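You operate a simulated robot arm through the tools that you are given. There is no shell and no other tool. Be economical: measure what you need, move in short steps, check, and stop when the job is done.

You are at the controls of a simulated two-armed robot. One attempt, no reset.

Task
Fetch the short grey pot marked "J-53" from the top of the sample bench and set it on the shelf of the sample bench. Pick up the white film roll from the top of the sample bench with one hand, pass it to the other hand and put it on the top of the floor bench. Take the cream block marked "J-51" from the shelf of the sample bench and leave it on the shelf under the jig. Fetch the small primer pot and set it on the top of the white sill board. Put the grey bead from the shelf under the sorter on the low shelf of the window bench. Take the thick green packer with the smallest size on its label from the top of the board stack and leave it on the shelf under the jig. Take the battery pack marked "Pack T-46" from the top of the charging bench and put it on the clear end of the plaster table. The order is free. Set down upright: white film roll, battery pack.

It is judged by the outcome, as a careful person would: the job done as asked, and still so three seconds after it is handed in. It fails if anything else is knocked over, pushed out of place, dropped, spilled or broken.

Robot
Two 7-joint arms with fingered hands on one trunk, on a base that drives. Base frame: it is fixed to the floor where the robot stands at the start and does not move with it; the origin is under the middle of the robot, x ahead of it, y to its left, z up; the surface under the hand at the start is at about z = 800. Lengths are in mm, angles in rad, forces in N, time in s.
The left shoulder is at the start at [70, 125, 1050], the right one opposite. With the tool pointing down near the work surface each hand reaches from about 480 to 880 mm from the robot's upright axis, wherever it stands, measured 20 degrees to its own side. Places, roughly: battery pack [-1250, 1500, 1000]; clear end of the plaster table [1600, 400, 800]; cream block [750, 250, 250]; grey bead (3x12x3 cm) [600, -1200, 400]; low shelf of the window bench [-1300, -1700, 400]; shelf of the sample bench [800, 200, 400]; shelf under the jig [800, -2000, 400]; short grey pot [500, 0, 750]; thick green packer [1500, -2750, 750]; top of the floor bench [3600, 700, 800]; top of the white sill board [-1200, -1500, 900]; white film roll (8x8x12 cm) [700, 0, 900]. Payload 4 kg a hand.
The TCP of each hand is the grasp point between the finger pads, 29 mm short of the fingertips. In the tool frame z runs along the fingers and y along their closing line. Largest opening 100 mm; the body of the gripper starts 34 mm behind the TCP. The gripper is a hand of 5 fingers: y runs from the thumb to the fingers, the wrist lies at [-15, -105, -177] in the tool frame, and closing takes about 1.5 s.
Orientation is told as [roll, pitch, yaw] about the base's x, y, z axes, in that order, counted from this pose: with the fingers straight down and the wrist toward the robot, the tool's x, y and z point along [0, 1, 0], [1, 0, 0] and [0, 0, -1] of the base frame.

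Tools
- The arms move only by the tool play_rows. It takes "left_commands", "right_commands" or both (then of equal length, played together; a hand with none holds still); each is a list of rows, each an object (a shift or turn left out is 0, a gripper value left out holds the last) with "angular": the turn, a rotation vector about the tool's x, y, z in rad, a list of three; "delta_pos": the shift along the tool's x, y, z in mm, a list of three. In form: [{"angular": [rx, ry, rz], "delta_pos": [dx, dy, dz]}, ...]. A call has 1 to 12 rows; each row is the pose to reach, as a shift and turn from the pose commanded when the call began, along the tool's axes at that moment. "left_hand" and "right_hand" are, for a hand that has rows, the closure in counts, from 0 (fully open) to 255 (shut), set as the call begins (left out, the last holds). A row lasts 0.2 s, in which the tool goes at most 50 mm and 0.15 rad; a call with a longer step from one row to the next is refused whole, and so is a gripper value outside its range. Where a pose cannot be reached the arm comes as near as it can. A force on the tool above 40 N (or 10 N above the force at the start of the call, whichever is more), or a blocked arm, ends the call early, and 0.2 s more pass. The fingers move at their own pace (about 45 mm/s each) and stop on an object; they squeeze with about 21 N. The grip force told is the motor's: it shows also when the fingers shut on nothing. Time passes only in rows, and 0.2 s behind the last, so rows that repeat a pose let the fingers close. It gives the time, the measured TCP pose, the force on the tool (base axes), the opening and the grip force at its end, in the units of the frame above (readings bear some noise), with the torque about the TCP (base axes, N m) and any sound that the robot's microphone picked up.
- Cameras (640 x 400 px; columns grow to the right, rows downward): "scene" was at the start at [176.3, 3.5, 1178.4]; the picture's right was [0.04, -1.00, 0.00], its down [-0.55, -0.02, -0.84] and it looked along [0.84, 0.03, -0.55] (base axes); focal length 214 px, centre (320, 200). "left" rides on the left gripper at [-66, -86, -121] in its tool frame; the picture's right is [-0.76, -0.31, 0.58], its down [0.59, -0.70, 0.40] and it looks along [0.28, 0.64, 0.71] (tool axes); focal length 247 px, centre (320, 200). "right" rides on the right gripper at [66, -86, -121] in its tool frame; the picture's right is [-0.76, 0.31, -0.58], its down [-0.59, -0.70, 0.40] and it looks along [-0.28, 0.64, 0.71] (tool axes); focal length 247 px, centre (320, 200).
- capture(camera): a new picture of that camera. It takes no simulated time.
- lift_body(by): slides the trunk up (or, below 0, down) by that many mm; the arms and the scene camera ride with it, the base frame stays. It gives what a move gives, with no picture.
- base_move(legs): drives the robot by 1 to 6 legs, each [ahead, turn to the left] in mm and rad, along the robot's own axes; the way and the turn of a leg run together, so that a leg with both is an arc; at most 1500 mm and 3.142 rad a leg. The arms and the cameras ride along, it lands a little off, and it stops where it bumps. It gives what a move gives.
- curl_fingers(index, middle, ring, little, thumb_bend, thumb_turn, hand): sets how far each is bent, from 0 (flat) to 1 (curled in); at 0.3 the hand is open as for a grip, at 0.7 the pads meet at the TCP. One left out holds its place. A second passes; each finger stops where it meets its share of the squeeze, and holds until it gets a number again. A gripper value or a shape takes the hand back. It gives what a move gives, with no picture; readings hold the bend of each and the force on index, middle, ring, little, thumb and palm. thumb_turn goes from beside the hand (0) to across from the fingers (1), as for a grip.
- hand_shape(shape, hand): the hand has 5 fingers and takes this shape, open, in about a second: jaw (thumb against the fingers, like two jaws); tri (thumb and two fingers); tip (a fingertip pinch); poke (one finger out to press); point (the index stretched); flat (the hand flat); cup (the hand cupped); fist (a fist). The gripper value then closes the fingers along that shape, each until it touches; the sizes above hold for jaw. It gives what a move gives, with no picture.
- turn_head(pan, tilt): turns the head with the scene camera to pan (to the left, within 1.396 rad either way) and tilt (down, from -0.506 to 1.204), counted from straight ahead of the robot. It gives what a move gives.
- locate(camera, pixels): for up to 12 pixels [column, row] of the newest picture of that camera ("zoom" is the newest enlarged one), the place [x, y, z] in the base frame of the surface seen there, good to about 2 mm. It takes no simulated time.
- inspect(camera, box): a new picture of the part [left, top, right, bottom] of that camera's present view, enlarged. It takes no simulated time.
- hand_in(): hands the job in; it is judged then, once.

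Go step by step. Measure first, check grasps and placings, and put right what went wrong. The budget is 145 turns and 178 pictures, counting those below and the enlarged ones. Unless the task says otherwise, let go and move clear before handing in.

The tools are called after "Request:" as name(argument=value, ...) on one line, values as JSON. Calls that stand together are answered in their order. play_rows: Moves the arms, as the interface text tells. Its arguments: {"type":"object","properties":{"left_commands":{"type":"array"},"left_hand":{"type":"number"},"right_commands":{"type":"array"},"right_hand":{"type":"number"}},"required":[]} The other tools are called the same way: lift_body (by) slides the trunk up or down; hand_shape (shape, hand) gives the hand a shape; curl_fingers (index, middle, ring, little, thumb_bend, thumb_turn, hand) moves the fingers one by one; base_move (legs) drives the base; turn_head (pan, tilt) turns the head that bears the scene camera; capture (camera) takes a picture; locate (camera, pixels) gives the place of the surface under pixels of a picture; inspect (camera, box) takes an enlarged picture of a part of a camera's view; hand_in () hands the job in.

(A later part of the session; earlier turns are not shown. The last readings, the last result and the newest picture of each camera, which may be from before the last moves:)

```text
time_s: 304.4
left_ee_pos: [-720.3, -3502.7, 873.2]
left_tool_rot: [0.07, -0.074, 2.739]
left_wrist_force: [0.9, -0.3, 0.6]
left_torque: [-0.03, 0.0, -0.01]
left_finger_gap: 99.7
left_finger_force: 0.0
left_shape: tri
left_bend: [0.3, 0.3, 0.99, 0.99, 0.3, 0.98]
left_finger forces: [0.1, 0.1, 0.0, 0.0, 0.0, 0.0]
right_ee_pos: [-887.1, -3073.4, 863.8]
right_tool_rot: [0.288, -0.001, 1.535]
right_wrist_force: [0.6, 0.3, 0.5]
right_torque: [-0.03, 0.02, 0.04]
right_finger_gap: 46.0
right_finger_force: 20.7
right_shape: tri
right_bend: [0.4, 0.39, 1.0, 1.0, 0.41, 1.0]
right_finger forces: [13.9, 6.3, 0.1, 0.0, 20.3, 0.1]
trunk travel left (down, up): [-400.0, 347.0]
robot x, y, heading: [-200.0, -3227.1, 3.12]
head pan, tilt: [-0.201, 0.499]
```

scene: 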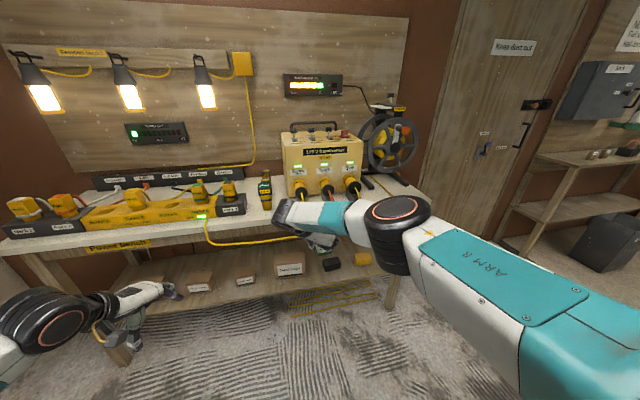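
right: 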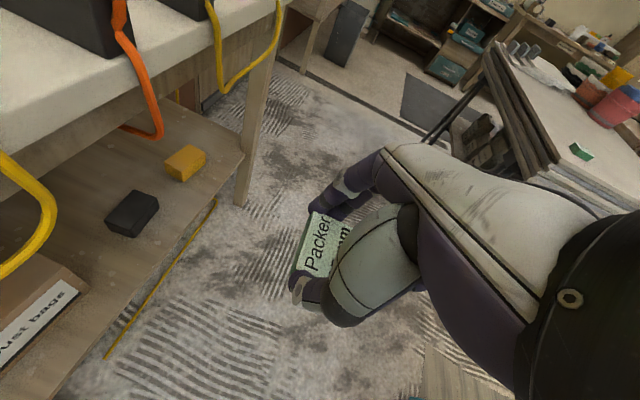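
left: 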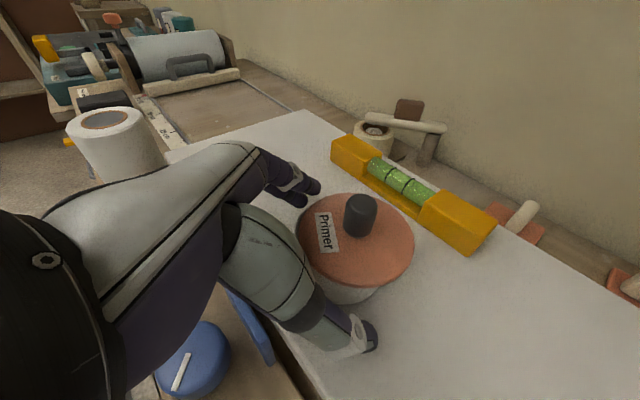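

Now to (−450,−1861) facing the jig niche, then lower the trunk.

Request:
base_move(legs=[[0, -1.368], [1389, 0], [0, -1.752]])

Request:
lift_body(by=-400)

Request:
turn_head(pan=-0.1, tilt=0.35)

Request:
capture(camera="scene")

Request:
capture(camera="right")

```text
time_s: 306.9
left_ee_pos: [-771.1, -3081.9, 871.1]
left_tool_rot: [0.075, -0.067, 2.003]
left_wrist_force: [-0.3, 1.3, 0.5]
left_torque: [-0.01, 0.02, 0.04]
left_finger_gap: 99.9
left_finger_force: 0.0
left_shape: tri
left_bend: [0.3, 0.3, 0.99, 0.99, 0.3, 0.98]
left_finger forces: [0.0, 0.0, 0.1, 0.0, 0.0, 0.0]
right_ee_pos: [-609.4, -2653.9, 864.4]
right_tool_rot: [0.286, 0.002, 0.8]
right_wrist_force: [0.6, 0.4, 0.1]
right_torque: [-0.06, 0.02, 0.03]
right_finger_gap: 46.0
right_finger_force: 21.2
right_shape: tri
right_bend: [0.4, 0.39, 1.0, 1.0, 0.41, 1.0]
right_finger forces: [14.0, 6.2, 0.1, 0.0, 20.1, 0.1]
trunk travel left (down, up): [-400.0, 347.0]
robot x, y, heading: [-198.8, -3226.4, 2.413]
head pan, tilt: [-0.201, 0.499]
stopped in leg 1: the robot was blocked; the commanded pose is now the measured one
```

```text
time_s: 310.7
left_ee_pos: [-771.5, -3084.0, 471.8]
left_tool_rot: [0.074, -0.067, 2.002]
left_wrist_force: [0.1, -0.2, 0.7]
left_torque: [-0.02, -0.02, -0.02]
left_finger_gap: 100.0
left_finger_force: 0.0
left_shape: tri
left_bend: [0.3, 0.3, 0.99, 0.99, 0.3, 0.98]
left_finger forces: [0.0, 0.0, 0.0, 0.0, 0.1, 0.0]
right_ee_pos: [-610.6, -2654.8, 465.2]
right_tool_rot: [0.288, 0.001, 0.802]
right_wrist_force: [-0.4, -0.5, -0.2]
right_torque: [-0.02, 0.01, 0.02]
right_finger_gap: 45.7
right_finger_force: 20.9
right_shape: tri
right_bend: [0.4, 0.39, 1.0, 1.0, 0.41, 1.0]
right_finger forces: [14.0, 6.2, 0.1, 0.0, 20.2, 0.1]
trunk travel left (down, up): [0.0, 747.0]
robot x, y, heading: [-207.1, -3228.5, 2.413]
head pan, tilt: [-0.201, 0.499]
```

```text
time_s: 311.4
left_ee_pos: [-771.3, -3083.5, 471.9]
left_tool_rot: [0.075, -0.069, 2.002]
left_wrist_force: [-0.5, 0.7, -0.1]
left_torque: [0.0, -0.01, 0.04]
left_finger_gap: 99.9
left_finger_force: 0.1
left_shape: tri
left_bend: [0.3, 0.3, 0.99, 0.99, 0.3, 0.98]
left_finger forces: [0.0, 0.0, 0.1, 0.0, 0.0, 0.0]
right_ee_pos: [-609.3, -2657.0, 464.4]
right_tool_rot: [0.288, 0.0, 0.802]
right_wrist_force: [0.3, 0.0, -1.3]
right_torque: [0.0, 0.01, 0.0]
right_finger_gap: 46.1
right_finger_force: 21.2
right_shape: tri
right_bend: [0.4, 0.39, 1.0, 1.0, 0.41, 1.0]
right_finger forces: [14.0, 6.2, 0.0, 0.0, 20.2, 0.0]
trunk travel left (down, up): [0.0, 747.0]
robot x, y, heading: [-202.1, -3225.7, 2.417]
head pan, tilt: [-0.099, 0.351]
```

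```text
77 pictures are left
```

scene: 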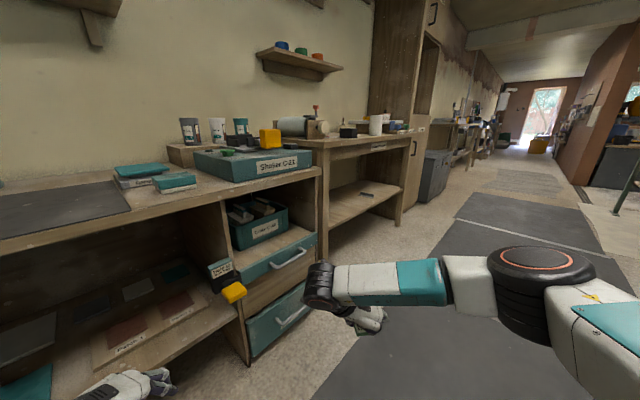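

```text
76 pictures are left
```

right: 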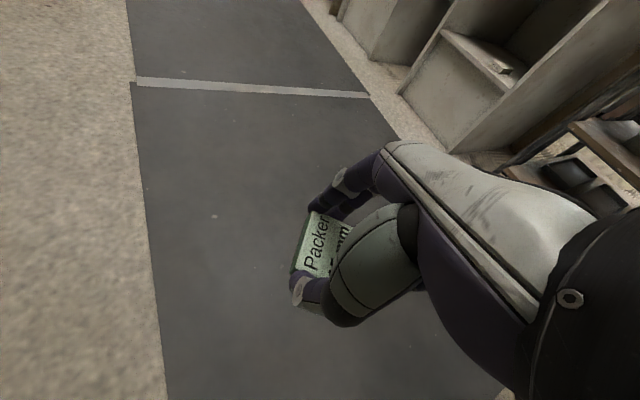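

The turn was blocked partway; near px (228,280) a yellow-teal item juts from the shelf. I inspect to see what blocked and whether anything was hit.

Request:
inspect(camera="scene", box=[60, 200, 300, 400])

Request:
locate(camera="scene", pixels=[[228, 280], [222, 268], [233, 292], [320, 175], [245, 350], [150, 270], [130, 385], [200, 210]])

Request:
capture(camera="left")

```text
2.00 times, centred on (180, 300) of scene
```

zoom: 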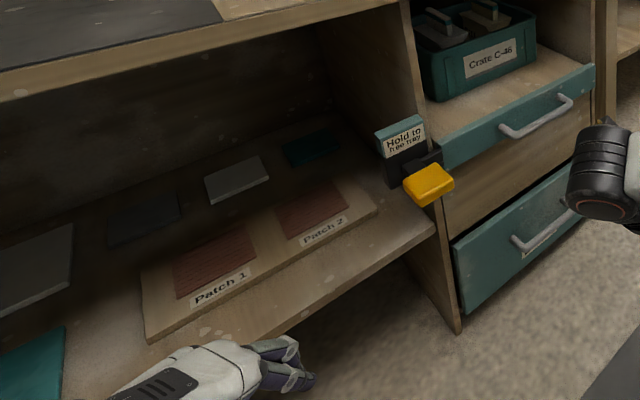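

```text
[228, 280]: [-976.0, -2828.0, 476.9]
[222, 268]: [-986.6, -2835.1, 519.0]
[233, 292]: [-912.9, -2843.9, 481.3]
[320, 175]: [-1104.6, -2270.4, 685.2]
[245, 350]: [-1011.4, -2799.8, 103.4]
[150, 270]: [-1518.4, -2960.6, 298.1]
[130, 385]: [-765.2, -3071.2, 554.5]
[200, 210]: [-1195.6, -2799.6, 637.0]
```

```text
74 pictures are left
```

left: 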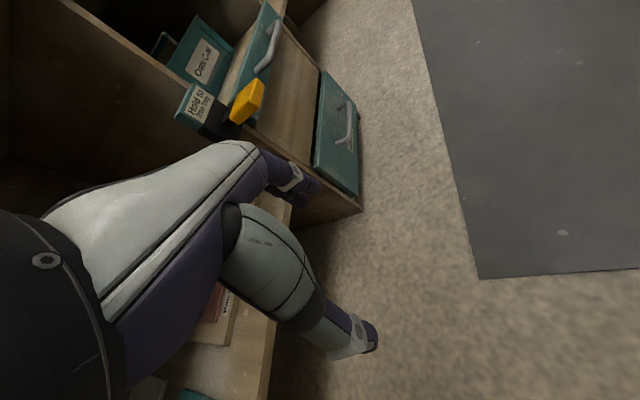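

The lever "Hold to free tray" is a fixed part. I look to the left side to find what blocked the turn.

Request:
turn_head(pan=1.35, tilt=0.7)

Request:
capture(camera="scene")

Request:
turn_head(pan=-1.35, tilt=0.7)

Request:
capture(camera="scene")

```text
time_s: 313.0
left_ee_pos: [-772.2, -3082.5, 471.6]
left_tool_rot: [0.074, -0.068, 2.002]
left_wrist_force: [0.9, 0.5, -0.4]
left_torque: [0.0, -0.02, -0.02]
left_finger_gap: 100.0
left_finger_force: 0.0
left_shape: tri
left_bend: [0.3, 0.3, 0.99, 0.99, 0.3, 0.98]
left_finger forces: [0.1, 0.1, 0.0, 0.0, 0.0, 0.0]
right_ee_pos: [-610.0, -2655.8, 463.3]
right_tool_rot: [0.288, 0.0, 0.802]
right_wrist_force: [1.4, -0.6, 0.0]
right_torque: [-0.01, -0.03, -0.02]
right_finger_gap: 45.8
right_finger_force: 21.0
right_shape: tri
right_bend: [0.4, 0.39, 1.0, 1.0, 0.41, 1.0]
right_finger forces: [14.0, 6.1, 0.0, 0.0, 20.2, 0.1]
trunk travel left (down, up): [0.0, 747.0]
robot x, y, heading: [-200.7, -3225.8, 2.418]
head pan, tilt: [1.349, 0.7]
```

```text
73 pictures are left
```

scene: 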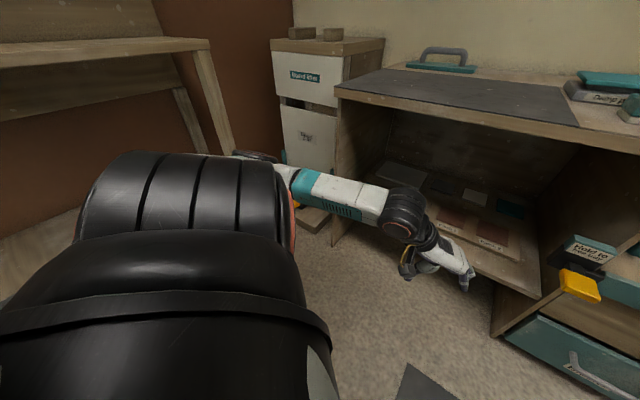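

```text
time_s: 315.4
left_ee_pos: [-771.4, -3083.5, 470.6]
left_tool_rot: [0.072, -0.067, 2.004]
left_wrist_force: [0.2, 0.1, 0.6]
left_torque: [0.01, -0.01, -0.02]
left_finger_gap: 99.9
left_finger_force: 0.0
left_shape: tri
left_bend: [0.3, 0.3, 0.99, 0.99, 0.3, 0.98]
left_finger forces: [0.1, 0.0, 0.1, 0.0, 0.0, 0.1]
right_ee_pos: [-610.3, -2656.4, 465.4]
right_tool_rot: [0.289, 0.001, 0.803]
right_wrist_force: [0.5, -1.0, -0.9]
right_torque: [-0.02, 0.01, -0.02]
right_finger_gap: 46.1
right_finger_force: 20.7
right_shape: tri
right_bend: [0.4, 0.39, 1.0, 1.0, 0.41, 1.0]
right_finger forces: [13.9, 6.1, 0.0, 0.0, 20.2, 0.0]
trunk travel left (down, up): [0.0, 747.0]
robot x, y, heading: [-204.5, -3223.9, 2.417]
head pan, tilt: [-1.349, 0.7]
```

```text
72 pictures are left
```

scene: 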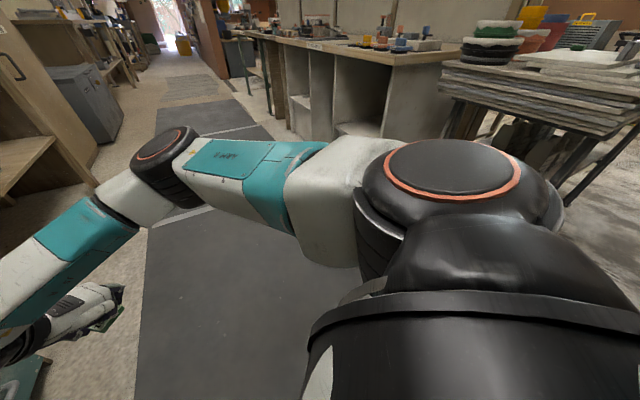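

Request:
turn_head(pan=1.35, tilt=0.5)

Request:
capture(camera="scene")

Request:
locate(camera="scene", pixels=[[257, 200], [275, 203], [300, 225], [390, 245], [235, 195], [215, 160], [290, 150], [350, 130], [100, 100], [340, 200], [320, 110]])

```text
time_s: 317.8
left_ee_pos: [-771.3, -3084.1, 471.4]
left_tool_rot: [0.075, -0.069, 2.001]
left_wrist_force: [0.2, -0.3, -1.5]
left_torque: [0.04, 0.0, 0.0]
left_finger_gap: 100.1
left_finger_force: 0.1
left_shape: tri
left_bend: [0.3, 0.3, 0.99, 0.99, 0.3, 0.98]
left_finger forces: [0.0, 0.0, 0.0, 0.0, 0.0, 0.0]
right_ee_pos: [-608.9, -2655.5, 464.5]
right_tool_rot: [0.288, -0.001, 0.803]
right_wrist_force: [-0.2, 0.2, -0.5]
right_torque: [0.0, 0.0, 0.02]
right_finger_gap: 45.8
right_finger_force: 20.7
right_shape: tri
right_bend: [0.4, 0.39, 1.0, 1.0, 0.41, 1.0]
right_finger forces: [14.0, 6.3, 0.1, 0.1, 20.3, 0.1]
trunk travel left (down, up): [0.0, 747.0]
robot x, y, heading: [-202.3, -3225.2, 2.42]
head pan, tilt: [1.349, 0.499]
```

```text
71 pictures are left
```

scene: 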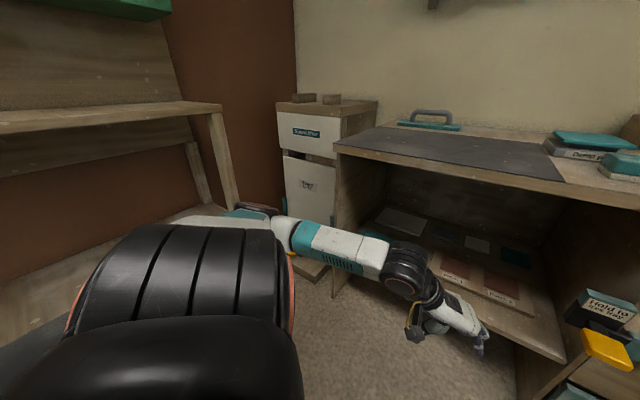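

```text
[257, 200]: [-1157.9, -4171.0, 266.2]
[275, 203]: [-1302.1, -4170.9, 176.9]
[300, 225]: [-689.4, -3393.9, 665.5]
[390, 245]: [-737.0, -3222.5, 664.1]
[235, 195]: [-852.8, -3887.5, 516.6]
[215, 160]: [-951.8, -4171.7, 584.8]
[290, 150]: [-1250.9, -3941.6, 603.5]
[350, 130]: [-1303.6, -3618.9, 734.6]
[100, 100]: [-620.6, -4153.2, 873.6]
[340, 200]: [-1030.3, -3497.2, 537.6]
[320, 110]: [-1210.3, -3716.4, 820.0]
```

The elbow hangs free and nothing seems touched there; possibly the base's rear met the bin behind. I nudge forward 60 and resume the turn.

Request:
base_move(legs=[[60, 0], [0, -0.668]])

```text
time_s: 319.4
left_ee_pos: [-810.6, -2996.3, 469.6]
left_tool_rot: [0.079, -0.057, 1.922]
left_wrist_force: [-1.4, -0.5, 0.3]
left_torque: [0.0, -0.02, -0.02]
left_finger_gap: 100.0
left_finger_force: 0.2
left_shape: tri
left_bend: [0.3, 0.3, 0.99, 0.99, 0.3, 0.98]
left_finger forces: [0.0, 0.0, 0.1, 0.1, 0.0, 0.0]
right_ee_pos: [-617.2, -2581.7, 465.0]
right_tool_rot: [0.288, 0.001, 0.729]
right_wrist_force: [-0.8, 0.9, -1.1]
right_torque: [-0.01, 0.01, 0.03]
right_finger_gap: 45.7
right_finger_force: 20.9
right_shape: tri
right_bend: [0.4, 0.39, 1.0, 1.0, 0.41, 1.0]
right_finger forces: [14.4, 5.8, 0.1, 0.1, 20.1, 0.1]
trunk travel left (down, up): [0.0, 747.0]
robot x, y, heading: [-255.4, -3178.0, 2.416]
head pan, tilt: [1.349, 0.499]
stopped in leg 2: the robot was blocked; the commanded pose is now the measured one
```

Both hands turned a little but the base did not: something low blocks it. I look down around the base.

Request:
turn_head(pan=0.9, tilt=1.2)

Request:
capture(camera="scene")

Request:
turn_head(pan=-0.9, tilt=1.2)

Request:
capture(camera="scene")

```text
time_s: 320.5
left_ee_pos: [-810.1, -2996.8, 469.1]
left_tool_rot: [0.077, -0.057, 1.926]
left_wrist_force: [0.3, -0.1, -0.7]
left_torque: [-0.02, -0.02, 0.01]
left_finger_gap: 99.9
left_finger_force: 0.0
left_shape: tri
left_bend: [0.3, 0.3, 0.99, 0.99, 0.3, 0.98]
left_finger forces: [0.1, 0.1, 0.1, 0.0, 0.1, 0.0]
right_ee_pos: [-618.2, -2582.1, 464.0]
right_tool_rot: [0.288, 0.002, 0.73]
right_wrist_force: [-1.0, 0.4, -0.5]
right_torque: [-0.02, 0.01, 0.01]
right_finger_gap: 46.0
right_finger_force: 21.4
right_shape: tri
right_bend: [0.4, 0.39, 1.0, 1.0, 0.41, 1.0]
right_finger forces: [14.3, 5.8, 0.0, 0.0, 20.1, 0.1]
trunk travel left (down, up): [0.0, 747.0]
robot x, y, heading: [-252.7, -3179.4, 2.42]
head pan, tilt: [0.901, 1.201]
```

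```text
70 pictures are left
```

scene: 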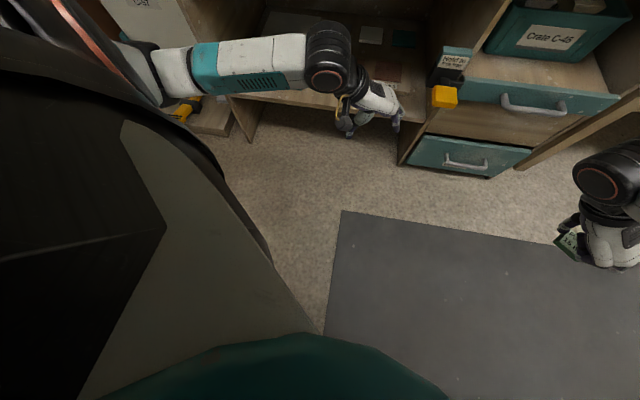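

```text
time_s: 322.3
left_ee_pos: [-810.4, -2997.5, 468.4]
left_tool_rot: [0.076, -0.056, 1.925]
left_wrist_force: [0.6, 0.1, -0.3]
left_torque: [0.01, -0.02, 0.0]
left_finger_gap: 99.9
left_finger_force: 0.0
left_shape: tri
left_bend: [0.3, 0.3, 0.99, 0.99, 0.3, 0.98]
left_finger forces: [0.0, 0.0, 0.0, 0.0, 0.0, 0.0]
right_ee_pos: [-618.0, -2580.5, 463.7]
right_tool_rot: [0.288, 0.003, 0.73]
right_wrist_force: [-0.9, 0.2, -0.5]
right_torque: [0.0, 0.01, 0.04]
right_finger_gap: 46.1
right_finger_force: 21.5
right_shape: tri
right_bend: [0.4, 0.39, 1.0, 1.0, 0.41, 1.0]
right_finger forces: [14.4, 5.8, 0.0, 0.0, 20.1, 0.0]
trunk travel left (down, up): [0.0, 747.0]
robot x, y, heading: [-254.8, -3179.8, 2.415]
head pan, tilt: [-0.901, 1.201]
```

```text
69 pictures are left
```

scene: 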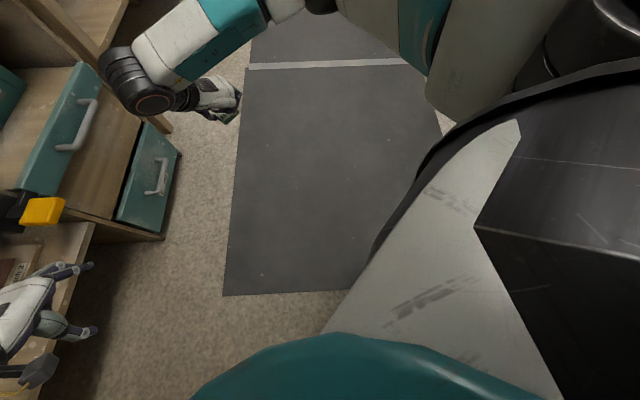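

The floor ahead is clear; the true heading is ~2.32. I try the remaining turn again in a smaller step.

Request:
base_move(legs=[[0, -0.3]])

```text
time_s: 323.0
left_ee_pos: [-810.1, -2997.4, 467.0]
left_tool_rot: [0.076, -0.056, 1.922]
left_wrist_force: [0.4, -0.3, 0.3]
left_torque: [0.0, 0.01, 0.01]
left_finger_gap: 99.9
left_finger_force: 0.0
left_shape: tri
left_bend: [0.3, 0.3, 0.99, 0.99, 0.3, 0.98]
left_finger forces: [0.0, 0.0, 0.0, 0.0, 0.0, 0.1]
right_ee_pos: [-617.8, -2581.1, 464.0]
right_tool_rot: [0.287, 0.002, 0.728]
right_wrist_force: [-0.3, 0.5, 0.0]
right_torque: [-0.03, -0.02, 0.04]
right_finger_gap: 45.9
right_finger_force: 20.9
right_shape: tri
right_bend: [0.4, 0.39, 1.0, 1.0, 0.41, 1.0]
right_finger forces: [14.3, 5.8, 0.0, 0.0, 20.1, 0.0]
trunk travel left (down, up): [0.0, 747.0]
robot x, y, heading: [-255.8, -3183.1, 2.415]
head pan, tilt: [-0.901, 1.201]
stopped in leg 1: the robot was blocked; the commanded pose is now the measured one
```

Right turn is still blocked, so the obstacle is behind the base. I raise the trunk, drive forward 200 (left hand passes above the bench front), then turn.

Request:
lift_body(by=400)

Request:
base_move(legs=[[180, 0], [0, -0.75]])

```text
time_s: 326.9
left_ee_pos: [-809.9, -2996.8, 867.1]
left_tool_rot: [0.074, -0.055, 1.923]
left_wrist_force: [0.6, 1.2, 0.3]
left_torque: [0.01, 0.0, 0.02]
left_finger_gap: 99.9
left_finger_force: 0.0
left_shape: tri
left_bend: [0.3, 0.3, 0.99, 0.99, 0.3, 0.98]
left_finger forces: [0.0, 0.1, 0.1, 0.0, 0.1, 0.0]
right_ee_pos: [-618.9, -2581.3, 863.7]
right_tool_rot: [0.286, 0.001, 0.728]
right_wrist_force: [-0.4, -0.2, -1.0]
right_torque: [0.0, -0.02, -0.02]
right_finger_gap: 46.0
right_finger_force: 21.3
right_shape: tri
right_bend: [0.4, 0.39, 1.0, 1.0, 0.41, 1.0]
right_finger forces: [14.4, 5.8, 0.0, 0.0, 20.2, 0.1]
trunk travel left (down, up): [-400.0, 347.0]
robot x, y, heading: [-260.4, -3184.1, 2.416]
head pan, tilt: [-0.901, 1.201]
```

```text
time_s: 330.4
left_ee_pos: [-665.6, -2545.3, 868.7]
left_tool_rot: [0.075, -0.056, 1.165]
left_wrist_force: [0.0, 0.9, 0.5]
left_torque: [0.01, 0.01, 0.03]
left_finger_gap: 100.1
left_finger_force: 0.0
left_shape: tri
left_bend: [0.3, 0.3, 0.99, 0.99, 0.3, 0.98]
left_finger forces: [0.0, 0.1, 0.1, 0.0, 0.0, 0.0]
right_ee_pos: [-241.5, -2375.6, 864.6]
right_tool_rot: [0.288, 0.002, -0.028]
right_wrist_force: [-0.4, -0.3, 0.2]
right_torque: [-0.01, -0.02, -0.02]
right_finger_gap: 46.0
right_finger_force: 20.9
right_shape: tri
right_bend: [0.4, 0.39, 1.0, 1.0, 0.41, 1.0]
right_finger forces: [14.2, 5.8, 0.0, 0.1, 19.9, 0.0]
trunk travel left (down, up): [-400.0, 347.0]
robot x, y, heading: [-388.8, -3063.1, 1.657]
head pan, tilt: [-0.901, 1.201]
```

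Free again (the reported heading is now ~0.1 too large; hands give 1.557). Drive on to (−450,−1861) and face the niche.

Request:
base_move(legs=[[0, 0.063], [1203, 0], [0, -1.62]])

Request:
lift_body(by=-400)

Request:
turn_head(pan=-1.3, tilt=0.2)

Request:
capture(camera="scene")

Request:
turn_head(pan=-0.1, tilt=0.4)

Request:
capture(camera="scene")

```text
time_s: 341.0
left_ee_pos: [-36.6, -1601.7, 868.7]
left_tool_rot: [0.077, -0.055, -0.416]
left_wrist_force: [0.3, -0.3, -0.4]
left_torque: [-0.04, 0.03, 0.01]
left_finger_gap: 100.0
left_finger_force: 0.1
left_shape: tri
left_bend: [0.3, 0.3, 0.99, 0.99, 0.3, 0.98]
left_finger forces: [0.0, 0.0, 0.1, 0.0, 0.0, 0.1]
right_ee_pos: [129.2, -2027.9, 864.4]
right_tool_rot: [0.287, 0.002, -1.612]
right_wrist_force: [0.3, 1.0, -0.3]
right_torque: [0.01, -0.01, 0.0]
right_finger_gap: 45.5
right_finger_force: 21.0
right_shape: tri
right_bend: [0.4, 0.39, 1.0, 1.0, 0.41, 1.0]
right_finger forces: [13.9, 5.6, 0.0, 0.1, 19.3, 0.0]
trunk travel left (down, up): [-400.0, 347.0]
robot x, y, heading: [-555.8, -1871.1, 0.072]
head pan, tilt: [-0.901, 1.201]
```

```text
time_s: 344.8
left_ee_pos: [-36.6, -1600.5, 467.8]
left_tool_rot: [0.076, -0.058, -0.417]
left_wrist_force: [0.5, -0.6, 0.3]
left_torque: [0.04, -0.01, 0.0]
left_finger_gap: 100.1
left_finger_force: 0.1
left_shape: tri
left_bend: [0.3, 0.3, 0.99, 0.99, 0.3, 0.98]
left_finger forces: [0.1, 0.1, 0.0, 0.0, 0.0, 0.0]
right_ee_pos: [128.8, -2028.0, 466.2]
right_tool_rot: [0.287, 0.002, -1.613]
right_wrist_force: [0.3, -0.5, -0.9]
right_torque: [0.03, 0.0, 0.0]
right_finger_gap: 45.9
right_finger_force: 21.4
right_shape: tri
right_bend: [0.4, 0.39, 1.0, 1.0, 0.41, 1.0]
right_finger forces: [13.7, 5.6, 0.0, 0.1, 19.3, 0.0]
trunk travel left (down, up): [0.0, 747.0]
robot x, y, heading: [-552.9, -1871.0, 0.069]
head pan, tilt: [-0.901, 1.201]
```

```text
time_s: 346.1
left_ee_pos: [-36.0, -1601.6, 468.1]
left_tool_rot: [0.075, -0.056, -0.415]
left_wrist_force: [0.1, -0.4, 0.2]
left_torque: [0.0, -0.02, 0.02]
left_finger_gap: 100.0
left_finger_force: 0.0
left_shape: tri
left_bend: [0.3, 0.3, 0.99, 0.99, 0.3, 0.98]
left_finger forces: [0.0, 0.1, 0.1, 0.0, 0.0, 0.1]
right_ee_pos: [127.7, -2027.2, 464.7]
right_tool_rot: [0.288, 0.003, -1.611]
right_wrist_force: [0.9, -0.3, 0.1]
right_torque: [0.02, 0.03, 0.02]
right_finger_gap: 45.7
right_finger_force: 20.9
right_shape: tri
right_bend: [0.4, 0.39, 1.0, 1.0, 0.41, 1.0]
right_finger forces: [13.8, 5.5, 0.0, 0.0, 19.3, 0.0]
trunk travel left (down, up): [0.0, 747.0]
robot x, y, heading: [-557.6, -1870.2, 0.076]
head pan, tilt: [-1.3, 0.201]
```

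```text
68 pictures are left
```

scene: 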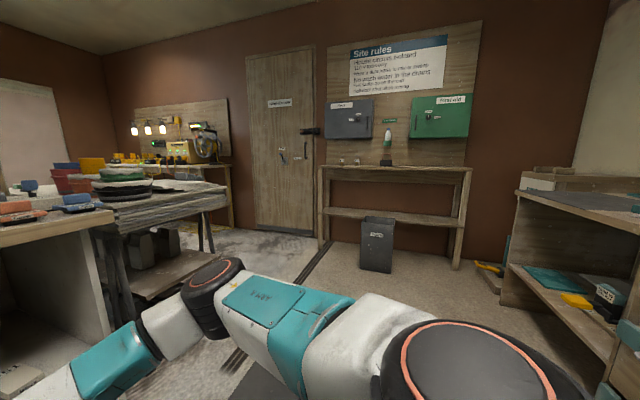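

```text
time_s: 347.5
left_ee_pos: [-35.9, -1600.6, 468.3]
left_tool_rot: [0.074, -0.058, -0.417]
left_wrist_force: [-0.3, 0.0, -0.1]
left_torque: [0.02, -0.01, -0.01]
left_finger_gap: 100.1
left_finger_force: 0.0
left_shape: tri
left_bend: [0.3, 0.3, 0.99, 0.99, 0.3, 0.98]
left_finger forces: [0.0, 0.0, 0.1, 0.0, 0.1, 0.1]
right_ee_pos: [128.3, -2027.8, 464.4]
right_tool_rot: [0.289, 0.003, -1.612]
right_wrist_force: [0.0, -0.1, -0.5]
right_torque: [0.04, 0.03, 0.04]
right_finger_gap: 45.8
right_finger_force: 20.9
right_shape: tri
right_bend: [0.4, 0.39, 1.0, 1.0, 0.41, 1.0]
right_finger forces: [13.8, 5.6, 0.0, 0.0, 19.3, 0.0]
trunk travel left (down, up): [0.0, 747.0]
robot x, y, heading: [-554.9, -1870.7, 0.077]
head pan, tilt: [-0.099, 0.4]
```

```text
67 pictures are left
```

scene: 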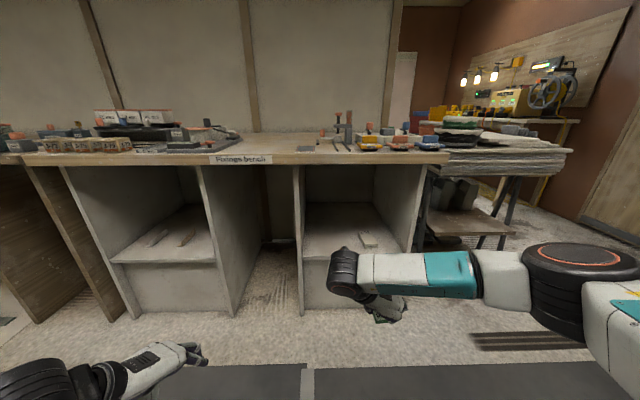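

The bin stands where it was. Shift the hand left 41, lower 30, and drive into the niche 432.

Request:
play_rows(right_commands=[{"delta_pos": [-4, -20, 14]}, {"delta_pos": [-8.5, -41, 28.8]}, {"delta_pos": [-8.5, -41, 28.8]}])

Request:
base_move(legs=[[432, 0]])

Request:
capture(camera="right")

Request:
locate(camera="right", pixels=[[310, 240], [320, 215], [297, 270], [320, 150], [220, 250], [350, 180]])

```text
time_s: 348.3
left_ee_pos: [-36.0, -1601.2, 468.3]
left_tool_rot: [0.074, -0.055, -0.417]
left_wrist_force: [0.9, -0.1, -0.4]
left_torque: [0.02, 0.04, -0.01]
left_finger_gap: 100.0
left_finger_force: 0.0
left_shape: tri
left_bend: [0.3, 0.3, 0.99, 0.99, 0.3, 0.98]
left_finger forces: [0.1, 0.1, 0.0, 0.0, 0.0, 0.1]
right_ee_pos: [129.3, -1985.8, 435.3]
right_tool_rot: [0.288, 0.002, -1.61]
right_wrist_force: [-0.4, -0.2, 0.0]
right_torque: [-0.01, 0.04, -0.04]
right_finger_gap: 45.9
right_finger_force: 21.0
right_shape: tri
right_bend: [0.4, 0.39, 1.0, 1.0, 0.41, 1.0]
right_finger forces: [13.8, 5.6, 0.0, 0.0, 19.3, 0.0]
trunk travel left (down, up): [0.0, 747.0]
robot x, y, heading: [-557.3, -1872.3, 0.074]
head pan, tilt: [-0.099, 0.4]
```

```text
time_s: 350.9
left_ee_pos: [392.9, -1567.1, 467.0]
left_tool_rot: [0.074, -0.057, -0.414]
left_wrist_force: [0.1, 0.8, -0.5]
left_torque: [-0.01, 0.0, 0.0]
left_finger_gap: 99.8
left_finger_force: 0.0
left_shape: tri
left_bend: [0.3, 0.3, 0.99, 0.99, 0.3, 0.98]
left_finger forces: [0.0, 0.1, 0.1, 0.0, 0.1, 0.0]
right_ee_pos: [560.1, -1951.6, 434.3]
right_tool_rot: [0.288, 0.003, -1.607]
right_wrist_force: [-0.8, -0.5, 0.0]
right_torque: [-0.01, -0.01, 0.01]
right_finger_gap: 46.0
right_finger_force: 21.5
right_shape: tri
right_bend: [0.4, 0.39, 1.0, 1.0, 0.41, 1.0]
right_finger forces: [13.8, 5.6, 0.1, 0.2, 19.3, 0.0]
trunk travel left (down, up): [0.0, 747.0]
robot x, y, heading: [-122.9, -1838.3, 0.078]
head pan, tilt: [-0.099, 0.4]
```

```text
66 pictures are left
```

right: 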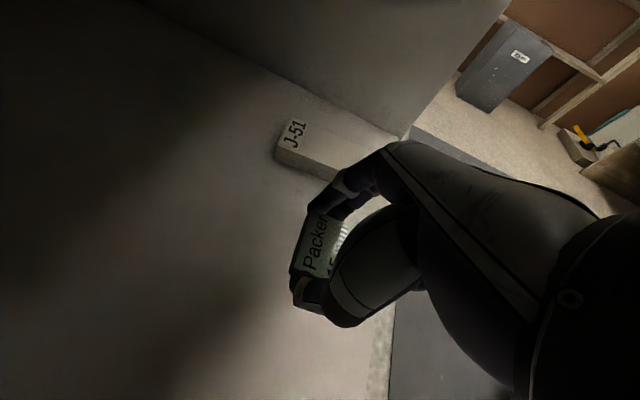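

```text
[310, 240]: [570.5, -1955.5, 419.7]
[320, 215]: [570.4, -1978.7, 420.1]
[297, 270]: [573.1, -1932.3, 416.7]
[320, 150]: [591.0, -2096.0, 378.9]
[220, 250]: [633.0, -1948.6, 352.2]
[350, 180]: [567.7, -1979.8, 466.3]
```

The base drove along its 0.078 heading, so the hand is at y=−1952. I shift right 48, then lower 47.

Request:
play_rows(right_commands=[{"delta_pos": [0, 24, 0]}, {"delta_pos": [0, 48, 0]}, {"delta_pos": [-5, 48, 15]}, {"delta_pos": [-9, 48, 30]}, {"delta_pos": [-13.3, 48, 45]}, {"delta_pos": [-13.3, 48, 45]}])

Request:
capture(camera="right")

Request:
locate(camera="right", pixels=[[310, 240], [320, 220], [305, 265], [300, 250], [250, 280]])

```text
time_s: 352.3
left_ee_pos: [394.1, -1567.4, 470.0]
left_tool_rot: [0.075, -0.055, -0.413]
left_wrist_force: [0.2, 0.4, -0.2]
left_torque: [0.01, 0.02, -0.01]
left_finger_gap: 99.9
left_finger_force: 0.1
left_shape: tri
left_bend: [0.3, 0.3, 0.99, 0.99, 0.3, 0.98]
left_finger forces: [0.0, 0.0, 0.0, 0.0, 0.0, 0.0]
right_ee_pos: [558.2, -2000.5, 388.5]
right_tool_rot: [0.289, 0.002, -1.608]
right_wrist_force: [-0.4, -0.6, -0.4]
right_torque: [0.0, 0.0, 0.02]
right_finger_gap: 45.9
right_finger_force: 21.1
right_shape: tri
right_bend: [0.4, 0.39, 1.0, 1.0, 0.41, 1.0]
right_finger forces: [13.8, 5.5, 0.1, 0.1, 19.2, 0.0]
trunk travel left (down, up): [0.0, 747.0]
robot x, y, heading: [-122.3, -1839.7, 0.073]
head pan, tilt: [-0.099, 0.4]
```

```text
65 pictures are left
```

right: 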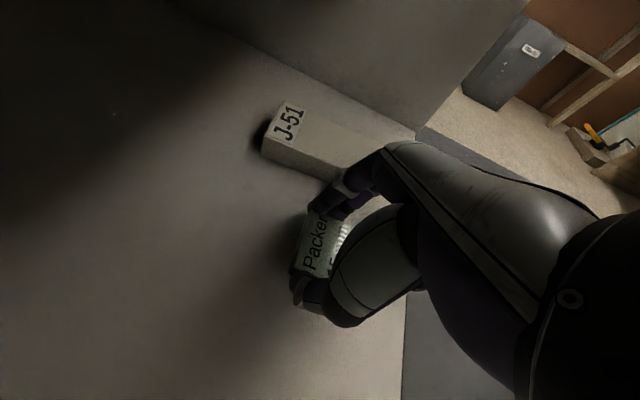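

```text
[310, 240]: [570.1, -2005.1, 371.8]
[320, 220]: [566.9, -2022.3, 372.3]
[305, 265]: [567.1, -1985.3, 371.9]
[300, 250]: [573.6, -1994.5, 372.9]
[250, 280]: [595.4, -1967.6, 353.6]
```

Packer top is 372; lower 4.5 more and release with a partial opening.

Request:
play_rows(right_commands=[{"delta_pos": [-0.7, 0, 2.4]}, {"delta_pos": [-1.3, 0, 4.4]}, {"delta_pos": [-1.3, 0, 4.4]}])

Request:
play_rows(right_commands=[{"delta_pos": [0, 0, 0]}, {"delta_pos": [0, 0, 0]}, {"delta_pos": [0, 0, 0]}, {"delta_pos": [0, 0, 0]}, {"delta_pos": [0, 0, 0]}], right_hand=75)

Request:
play_rows(right_commands=[{"delta_pos": [4, 0, -14]}, {"delta_pos": [10, 0, -33]}, {"delta_pos": [17, 0, -57]}])

Request:
capture(camera="right")

```text
time_s: 353.1
left_ee_pos: [393.0, -1567.0, 469.0]
left_tool_rot: [0.074, -0.056, -0.413]
left_wrist_force: [-0.3, 0.1, 0.6]
left_torque: [0.0, -0.04, -0.01]
left_finger_gap: 99.8
left_finger_force: 0.0
left_shape: tri
left_bend: [0.3, 0.3, 0.99, 0.99, 0.3, 0.98]
left_finger forces: [0.1, 0.0, 0.0, 0.0, 0.1, 0.0]
right_ee_pos: [559.1, -2001.6, 384.4]
right_tool_rot: [0.29, 0.002, -1.607]
right_wrist_force: [-0.6, -0.8, 8.1]
right_torque: [-0.31, 0.05, -0.03]
right_finger_gap: 46.2
right_finger_force: 20.9
right_shape: tri
right_bend: [0.4, 0.39, 1.0, 1.0, 0.41, 1.0]
right_finger forces: [13.8, 13.1, 0.0, 0.0, 19.3, 0.0]
trunk travel left (down, up): [0.0, 747.0]
robot x, y, heading: [-122.1, -1839.6, 0.079]
head pan, tilt: [-0.099, 0.4]
```

```text
time_s: 354.3
left_ee_pos: [392.2, -1566.3, 468.6]
left_tool_rot: [0.076, -0.059, -0.413]
left_wrist_force: [0.1, 1.2, -0.2]
left_torque: [-0.03, -0.01, 0.0]
left_finger_gap: 100.1
left_finger_force: 0.1
left_shape: tri
left_bend: [0.3, 0.3, 0.99, 0.99, 0.3, 0.98]
left_finger forces: [0.0, 0.0, 0.0, 0.1, 0.0, 0.0]
right_ee_pos: [559.0, -1999.6, 385.8]
right_tool_rot: [0.288, 0.001, -1.608]
right_wrist_force: [2.1, 2.9, 10.3]
right_torque: [-0.27, 0.01, 0.06]
right_finger_gap: 67.7
right_finger_force: 0.0
right_shape: tri
right_bend: [0.41, 0.38, 0.99, 0.99, 0.31, 0.99]
right_finger forces: [0.0, 10.1, 0.0, 0.0, 0.0, 0.0]
trunk travel left (down, up): [0.0, 747.0]
robot x, y, heading: [-125.6, -1840.6, 0.079]
head pan, tilt: [-0.099, 0.4]
```

```text
time_s: 355.1
left_ee_pos: [392.5, -1566.5, 469.3]
left_tool_rot: [0.075, -0.056, -0.414]
left_wrist_force: [-0.5, 0.2, -0.4]
left_torque: [0.04, -0.03, 0.03]
left_finger_gap: 99.9
left_finger_force: 0.0
left_shape: tri
left_bend: [0.3, 0.3, 0.99, 0.99, 0.3, 0.98]
left_finger forces: [0.0, 0.0, 0.0, 0.0, 0.0, 0.0]
right_ee_pos: [558.6, -1999.2, 441.2]
right_tool_rot: [0.286, 0.0, -1.606]
right_wrist_force: [0.2, -0.3, 0.1]
right_torque: [-0.03, 0.0, -0.03]
right_finger_gap: 70.4
right_finger_force: 0.1
right_shape: tri
right_bend: [0.41, 0.35, 0.99, 0.99, 0.3, 0.99]
right_finger forces: [0.2, 0.0, 0.1, 0.1, 0.0, 0.0]
trunk travel left (down, up): [0.0, 747.0]
robot x, y, heading: [-122.2, -1840.1, 0.082]
head pan, tilt: [-0.099, 0.4]
```

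```text
64 pictures are left
```

right: 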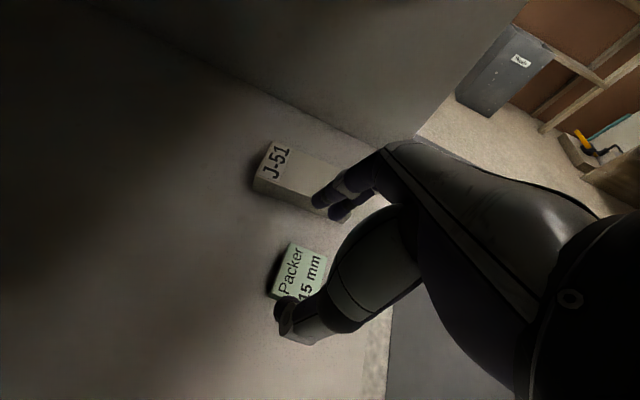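

Packer and J-51 are both on the jig shelf. Next the film roll: back out and drive up to the sample bench at about (−350,135).

Request:
base_move(legs=[[-380, 0], [0, 1.414], [1500, 0], [511, 0], [0, -1.496]])

Request:
lift_body(by=300)

```text
time_s: 374.4
left_ee_pos: [226.4, 370.3, 469.0]
left_tool_rot: [0.074, -0.057, -0.479]
left_wrist_force: [-0.3, 0.2, 0.7]
left_torque: [0.01, 0.01, 0.01]
left_finger_gap: 99.9
left_finger_force: 0.0
left_shape: tri
left_bend: [0.3, 0.3, 0.99, 0.99, 0.3, 0.98]
left_finger forces: [0.0, 0.0, 0.1, 0.0, 0.0, 0.0]
right_ee_pos: [364.4, -73.9, 442.0]
right_tool_rot: [0.288, 0.001, -1.673]
right_wrist_force: [0.0, -0.5, 0.4]
right_torque: [0.01, -0.03, -0.03]
right_finger_gap: 70.6
right_finger_force: 0.1
right_shape: tri
right_bend: [0.41, 0.35, 0.99, 0.99, 0.3, 0.99]
right_finger forces: [0.0, 0.0, 0.0, 0.0, 0.0, 0.1]
trunk travel left (down, up): [0.0, 747.0]
robot x, y, heading: [-311.3, 131.0, 0.013]
head pan, tilt: [-0.099, 0.4]
```

```text
time_s: 377.4
left_ee_pos: [225.2, 370.8, 768.2]
left_tool_rot: [0.072, -0.057, -0.478]
left_wrist_force: [0.4, 0.3, 0.4]
left_torque: [0.01, 0.0, -0.02]
left_finger_gap: 100.1
left_finger_force: 0.0
left_shape: tri
left_bend: [0.3, 0.3, 0.99, 0.99, 0.3, 0.98]
left_finger forces: [0.1, 0.0, 0.0, 0.1, 0.1, 0.0]
right_ee_pos: [363.2, -72.8, 740.9]
right_tool_rot: [0.287, 0.003, -1.672]
right_wrist_force: [0.6, -0.8, 0.4]
right_torque: [0.01, 0.01, -0.01]
right_finger_gap: 70.6
right_finger_force: 0.1
right_shape: tri
right_bend: [0.41, 0.35, 0.99, 0.99, 0.3, 0.99]
right_finger forces: [0.0, 0.0, 0.0, 0.0, 0.0, 0.0]
trunk travel left (down, up): [-300.0, 447.0]
robot x, y, heading: [-307.8, 129.4, 0.016]
head pan, tilt: [-0.099, 0.4]
```

Now turn the right hand to a plain downward grip hovering at (372,14,1000) and raise the left hand clear.

Request:
play_rows(left_commands=[{"delta_pos": [0, 0, -21]}, {"delta_pos": [0, 0, -42]}, {"delta_pos": [0, 0, -63]}, {"delta_pos": [0, 0, -84]}, {"delta_pos": [0, 0, -105]}, {"delta_pos": [0, 0, -126]}, {"delta_pos": [0, 0, -147]}, {"delta_pos": [0, 0, -168]}, {"delta_pos": [0, 0, -189]}, {"delta_pos": [0, 0, -210]}, {"delta_pos": [0, 0, -231]}, {"delta_pos": [0, 0, -250]}], right_commands=[{"angular": [0.02, -0.018, -0.138], "delta_pos": [6, -7, -21]}, {"angular": [0.04, -0.036, -0.276], "delta_pos": [12, -15, -41]}, {"angular": [0.06, -0.054, -0.415], "delta_pos": [18, -22, -62]}, {"angular": [0.08, -0.072, -0.553], "delta_pos": [25, -29, -83]}, {"angular": [0.1, -0.09, -0.691], "delta_pos": [31, -36, -103]}, {"angular": [0.12, -0.108, -0.829], "delta_pos": [37, -44, -124]}, {"angular": [0.141, -0.127, -0.968], "delta_pos": [43, -51, -145]}, {"angular": [0.161, -0.145, -1.106], "delta_pos": [49, -58, -165]}, {"angular": [0.181, -0.163, -1.244], "delta_pos": [55, -66, -186]}, {"angular": [0.201, -0.181, -1.382], "delta_pos": [61, -73, -207]}, {"angular": [0.221, -0.199, -1.521], "delta_pos": [68, -80, -227]}, {"angular": [0.241, -0.217, -1.659], "delta_pos": [73.7, -87.5, -248]}], right_hand=0)

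Request:
turn_head(pan=0.0, tilt=0.5)

Request:
capture(camera="scene")

Request:
capture(camera="right")

```text
time_s: 380.0
left_ee_pos: [203.4, 359.9, 1016.6]
left_tool_rot: [0.074, -0.056, -0.477]
left_wrist_force: [0.5, -0.9, -0.2]
left_torque: [-0.01, 0.02, -0.03]
left_finger_gap: 100.0
left_finger_force: 0.1
left_shape: tri
left_bend: [0.3, 0.3, 0.99, 0.99, 0.3, 0.98]
left_finger forces: [0.1, 0.0, 0.1, 0.0, 0.0, 0.0]
right_ee_pos: [372.5, 13.5, 999.3]
right_tool_rot: [0.001, 0.001, -0.001]
right_wrist_force: [1.4, 0.7, -0.1]
right_torque: [0.03, 0.02, -0.01]
right_finger_gap: 100.0
right_finger_force: 0.1
right_shape: tri
right_bend: [0.3, 0.3, 0.99, 0.99, 0.3, 0.98]
right_finger forces: [0.0, 0.1, 0.1, 0.0, 0.0, 0.0]
trunk travel left (down, up): [-300.0, 447.0]
robot x, y, heading: [-306.9, 132.1, 0.009]
head pan, tilt: [-0.099, 0.4]
```

```text
time_s: 380.6
left_ee_pos: [203.3, 360.1, 1015.8]
left_tool_rot: [0.076, -0.057, -0.478]
left_wrist_force: [0.3, -0.5, -0.1]
left_torque: [0.0, 0.03, 0.0]
left_finger_gap: 100.1
left_finger_force: 0.1
left_shape: tri
left_bend: [0.3, 0.3, 0.99, 0.99, 0.3, 0.98]
left_finger forces: [0.0, 0.0, 0.1, 0.0, 0.0, 0.1]
right_ee_pos: [371.0, 13.4, 999.0]
right_tool_rot: [0.002, 0.002, 0.001]
right_wrist_force: [0.1, 0.1, 0.2]
right_torque: [0.05, -0.03, -0.03]
right_finger_gap: 99.8
right_finger_force: 0.1
right_shape: tri
right_bend: [0.3, 0.3, 0.99, 0.99, 0.3, 0.98]
right_finger forces: [0.1, 0.0, 0.0, 0.1, 0.1, 0.0]
trunk travel left (down, up): [-300.0, 447.0]
robot x, y, heading: [-304.6, 134.3, 0.014]
head pan, tilt: [0.0, 0.499]
```

```text
63 pictures are left
```

scene: 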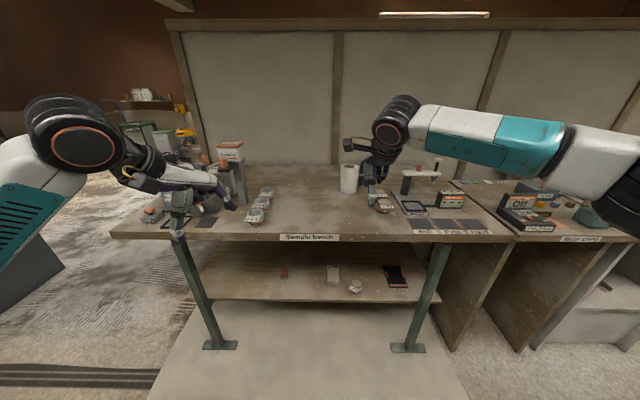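

```text
62 pictures are left
```

right: 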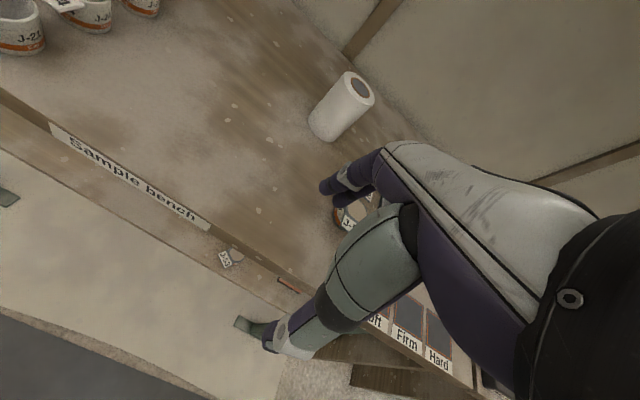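

Request:
locate(camera="right", pixels=[[360, 87], [349, 75], [372, 101], [366, 76], [345, 90], [320, 128]])

Request:
inspect(camera="scene", box=[310, 140, 470, 240])

```text
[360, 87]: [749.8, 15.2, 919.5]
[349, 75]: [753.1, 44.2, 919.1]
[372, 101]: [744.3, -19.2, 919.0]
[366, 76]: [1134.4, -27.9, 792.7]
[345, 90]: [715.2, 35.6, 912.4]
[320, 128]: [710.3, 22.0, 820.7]
```

```text
4.00 times, centred on (390, 190) of scene
```

zoom: 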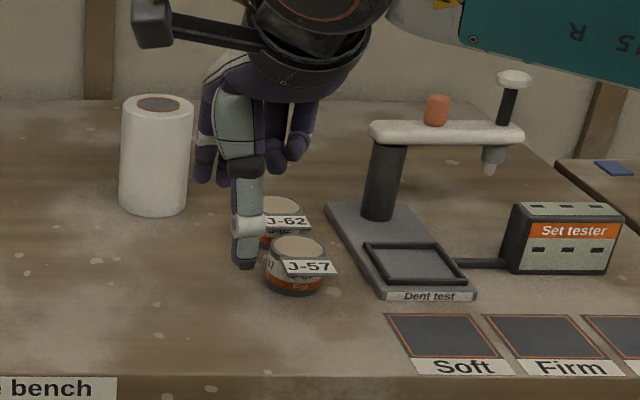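

Roll centre is (749.5,13.5), radius 40, top 919. Drive in 320, then adjust and descend.

Request:
base_move(legs=[[320, 0]])

```text
time_s: 382.8
left_ee_pos: [522.7, 364.4, 1016.3]
left_tool_rot: [0.076, -0.055, -0.474]
left_wrist_force: [-0.1, 0.2, -0.9]
left_torque: [0.01, -0.04, 0.0]
left_finger_gap: 100.1
left_finger_force: 0.0
left_shape: tri
left_bend: [0.3, 0.3, 0.99, 0.99, 0.3, 0.98]
left_finger forces: [0.1, 0.0, 0.0, 0.0, 0.0, 0.0]
right_ee_pos: [693.4, 17.5, 998.4]
right_tool_rot: [0.001, 0.003, 0.002]
right_wrist_force: [-0.4, 1.0, 0.8]
right_torque: [0.01, -0.01, 0.01]
right_finger_gap: 99.7
right_finger_force: 0.0
right_shape: tri
right_bend: [0.3, 0.3, 0.99, 0.99, 0.3, 0.98]
right_finger forces: [0.0, 0.0, 0.0, 0.0, 0.0, 0.0]
trunk travel left (down, up): [-300.0, 447.0]
robot x, y, heading: [13.6, 135.2, 0.013]
head pan, tilt: [0.0, 0.499]
```

Request:
play_rows(right_commands=[{"delta_pos": [-2, 28, 0]}, {"delta_pos": [-4, 56, 0]}, {"delta_pos": [-4, 56, 15]}, {"delta_pos": [-4, 56, 30]}, {"delta_pos": [-4, 56, 30]}])

Request:
inspect(camera="right", box=[200, 100, 440, 360])

Request:
inspect(camera="scene", box=[280, 80, 440, 220])

```text
time_s: 384.0
left_ee_pos: [523.1, 363.7, 1016.4]
left_tool_rot: [0.075, -0.056, -0.478]
left_wrist_force: [-0.6, -0.1, 0.9]
left_torque: [-0.01, -0.01, 0.01]
left_finger_gap: 100.1
left_finger_force: 0.0
left_shape: tri
left_bend: [0.3, 0.3, 0.99, 0.99, 0.3, 0.98]
left_finger forces: [0.0, 0.0, 0.1, 0.1, 0.0, 0.0]
right_ee_pos: [747.6, 13.8, 970.0]
right_tool_rot: [0.001, -0.001, 0.0]
right_wrist_force: [-0.2, 0.0, -0.3]
right_torque: [0.0, 0.0, -0.01]
right_finger_gap: 99.6
right_finger_force: 0.0
right_shape: tri
right_bend: [0.3, 0.3, 0.99, 0.99, 0.3, 0.98]
right_finger forces: [0.1, 0.0, 0.0, 0.0, 0.0, 0.1]
trunk travel left (down, up): [-300.0, 447.0]
robot x, y, heading: [14.0, 132.6, 0.014]
head pan, tilt: [0.0, 0.499]
```

```text
1.54 times, centred on (320, 230) of right
```

zoom: 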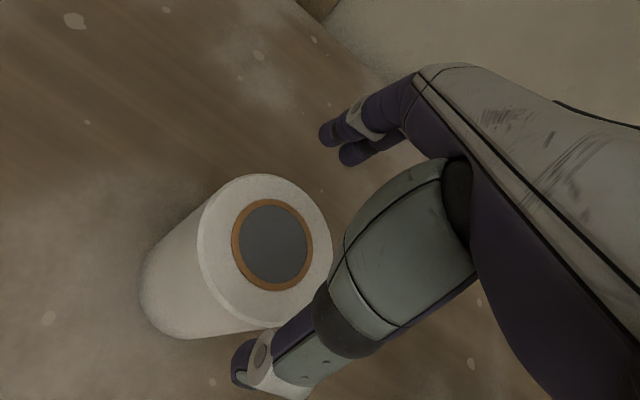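

```text
2.86 times, centred on (360, 150) of scene
```

zoom: 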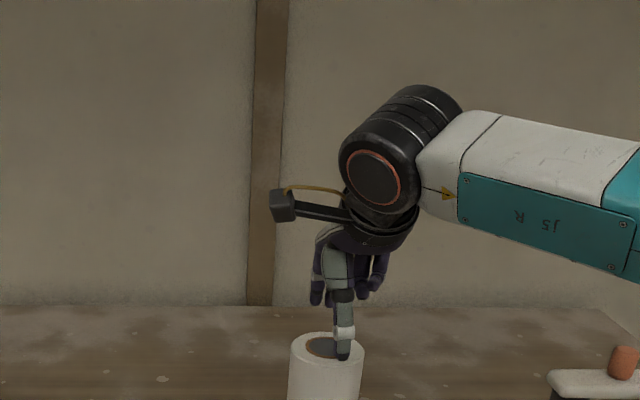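

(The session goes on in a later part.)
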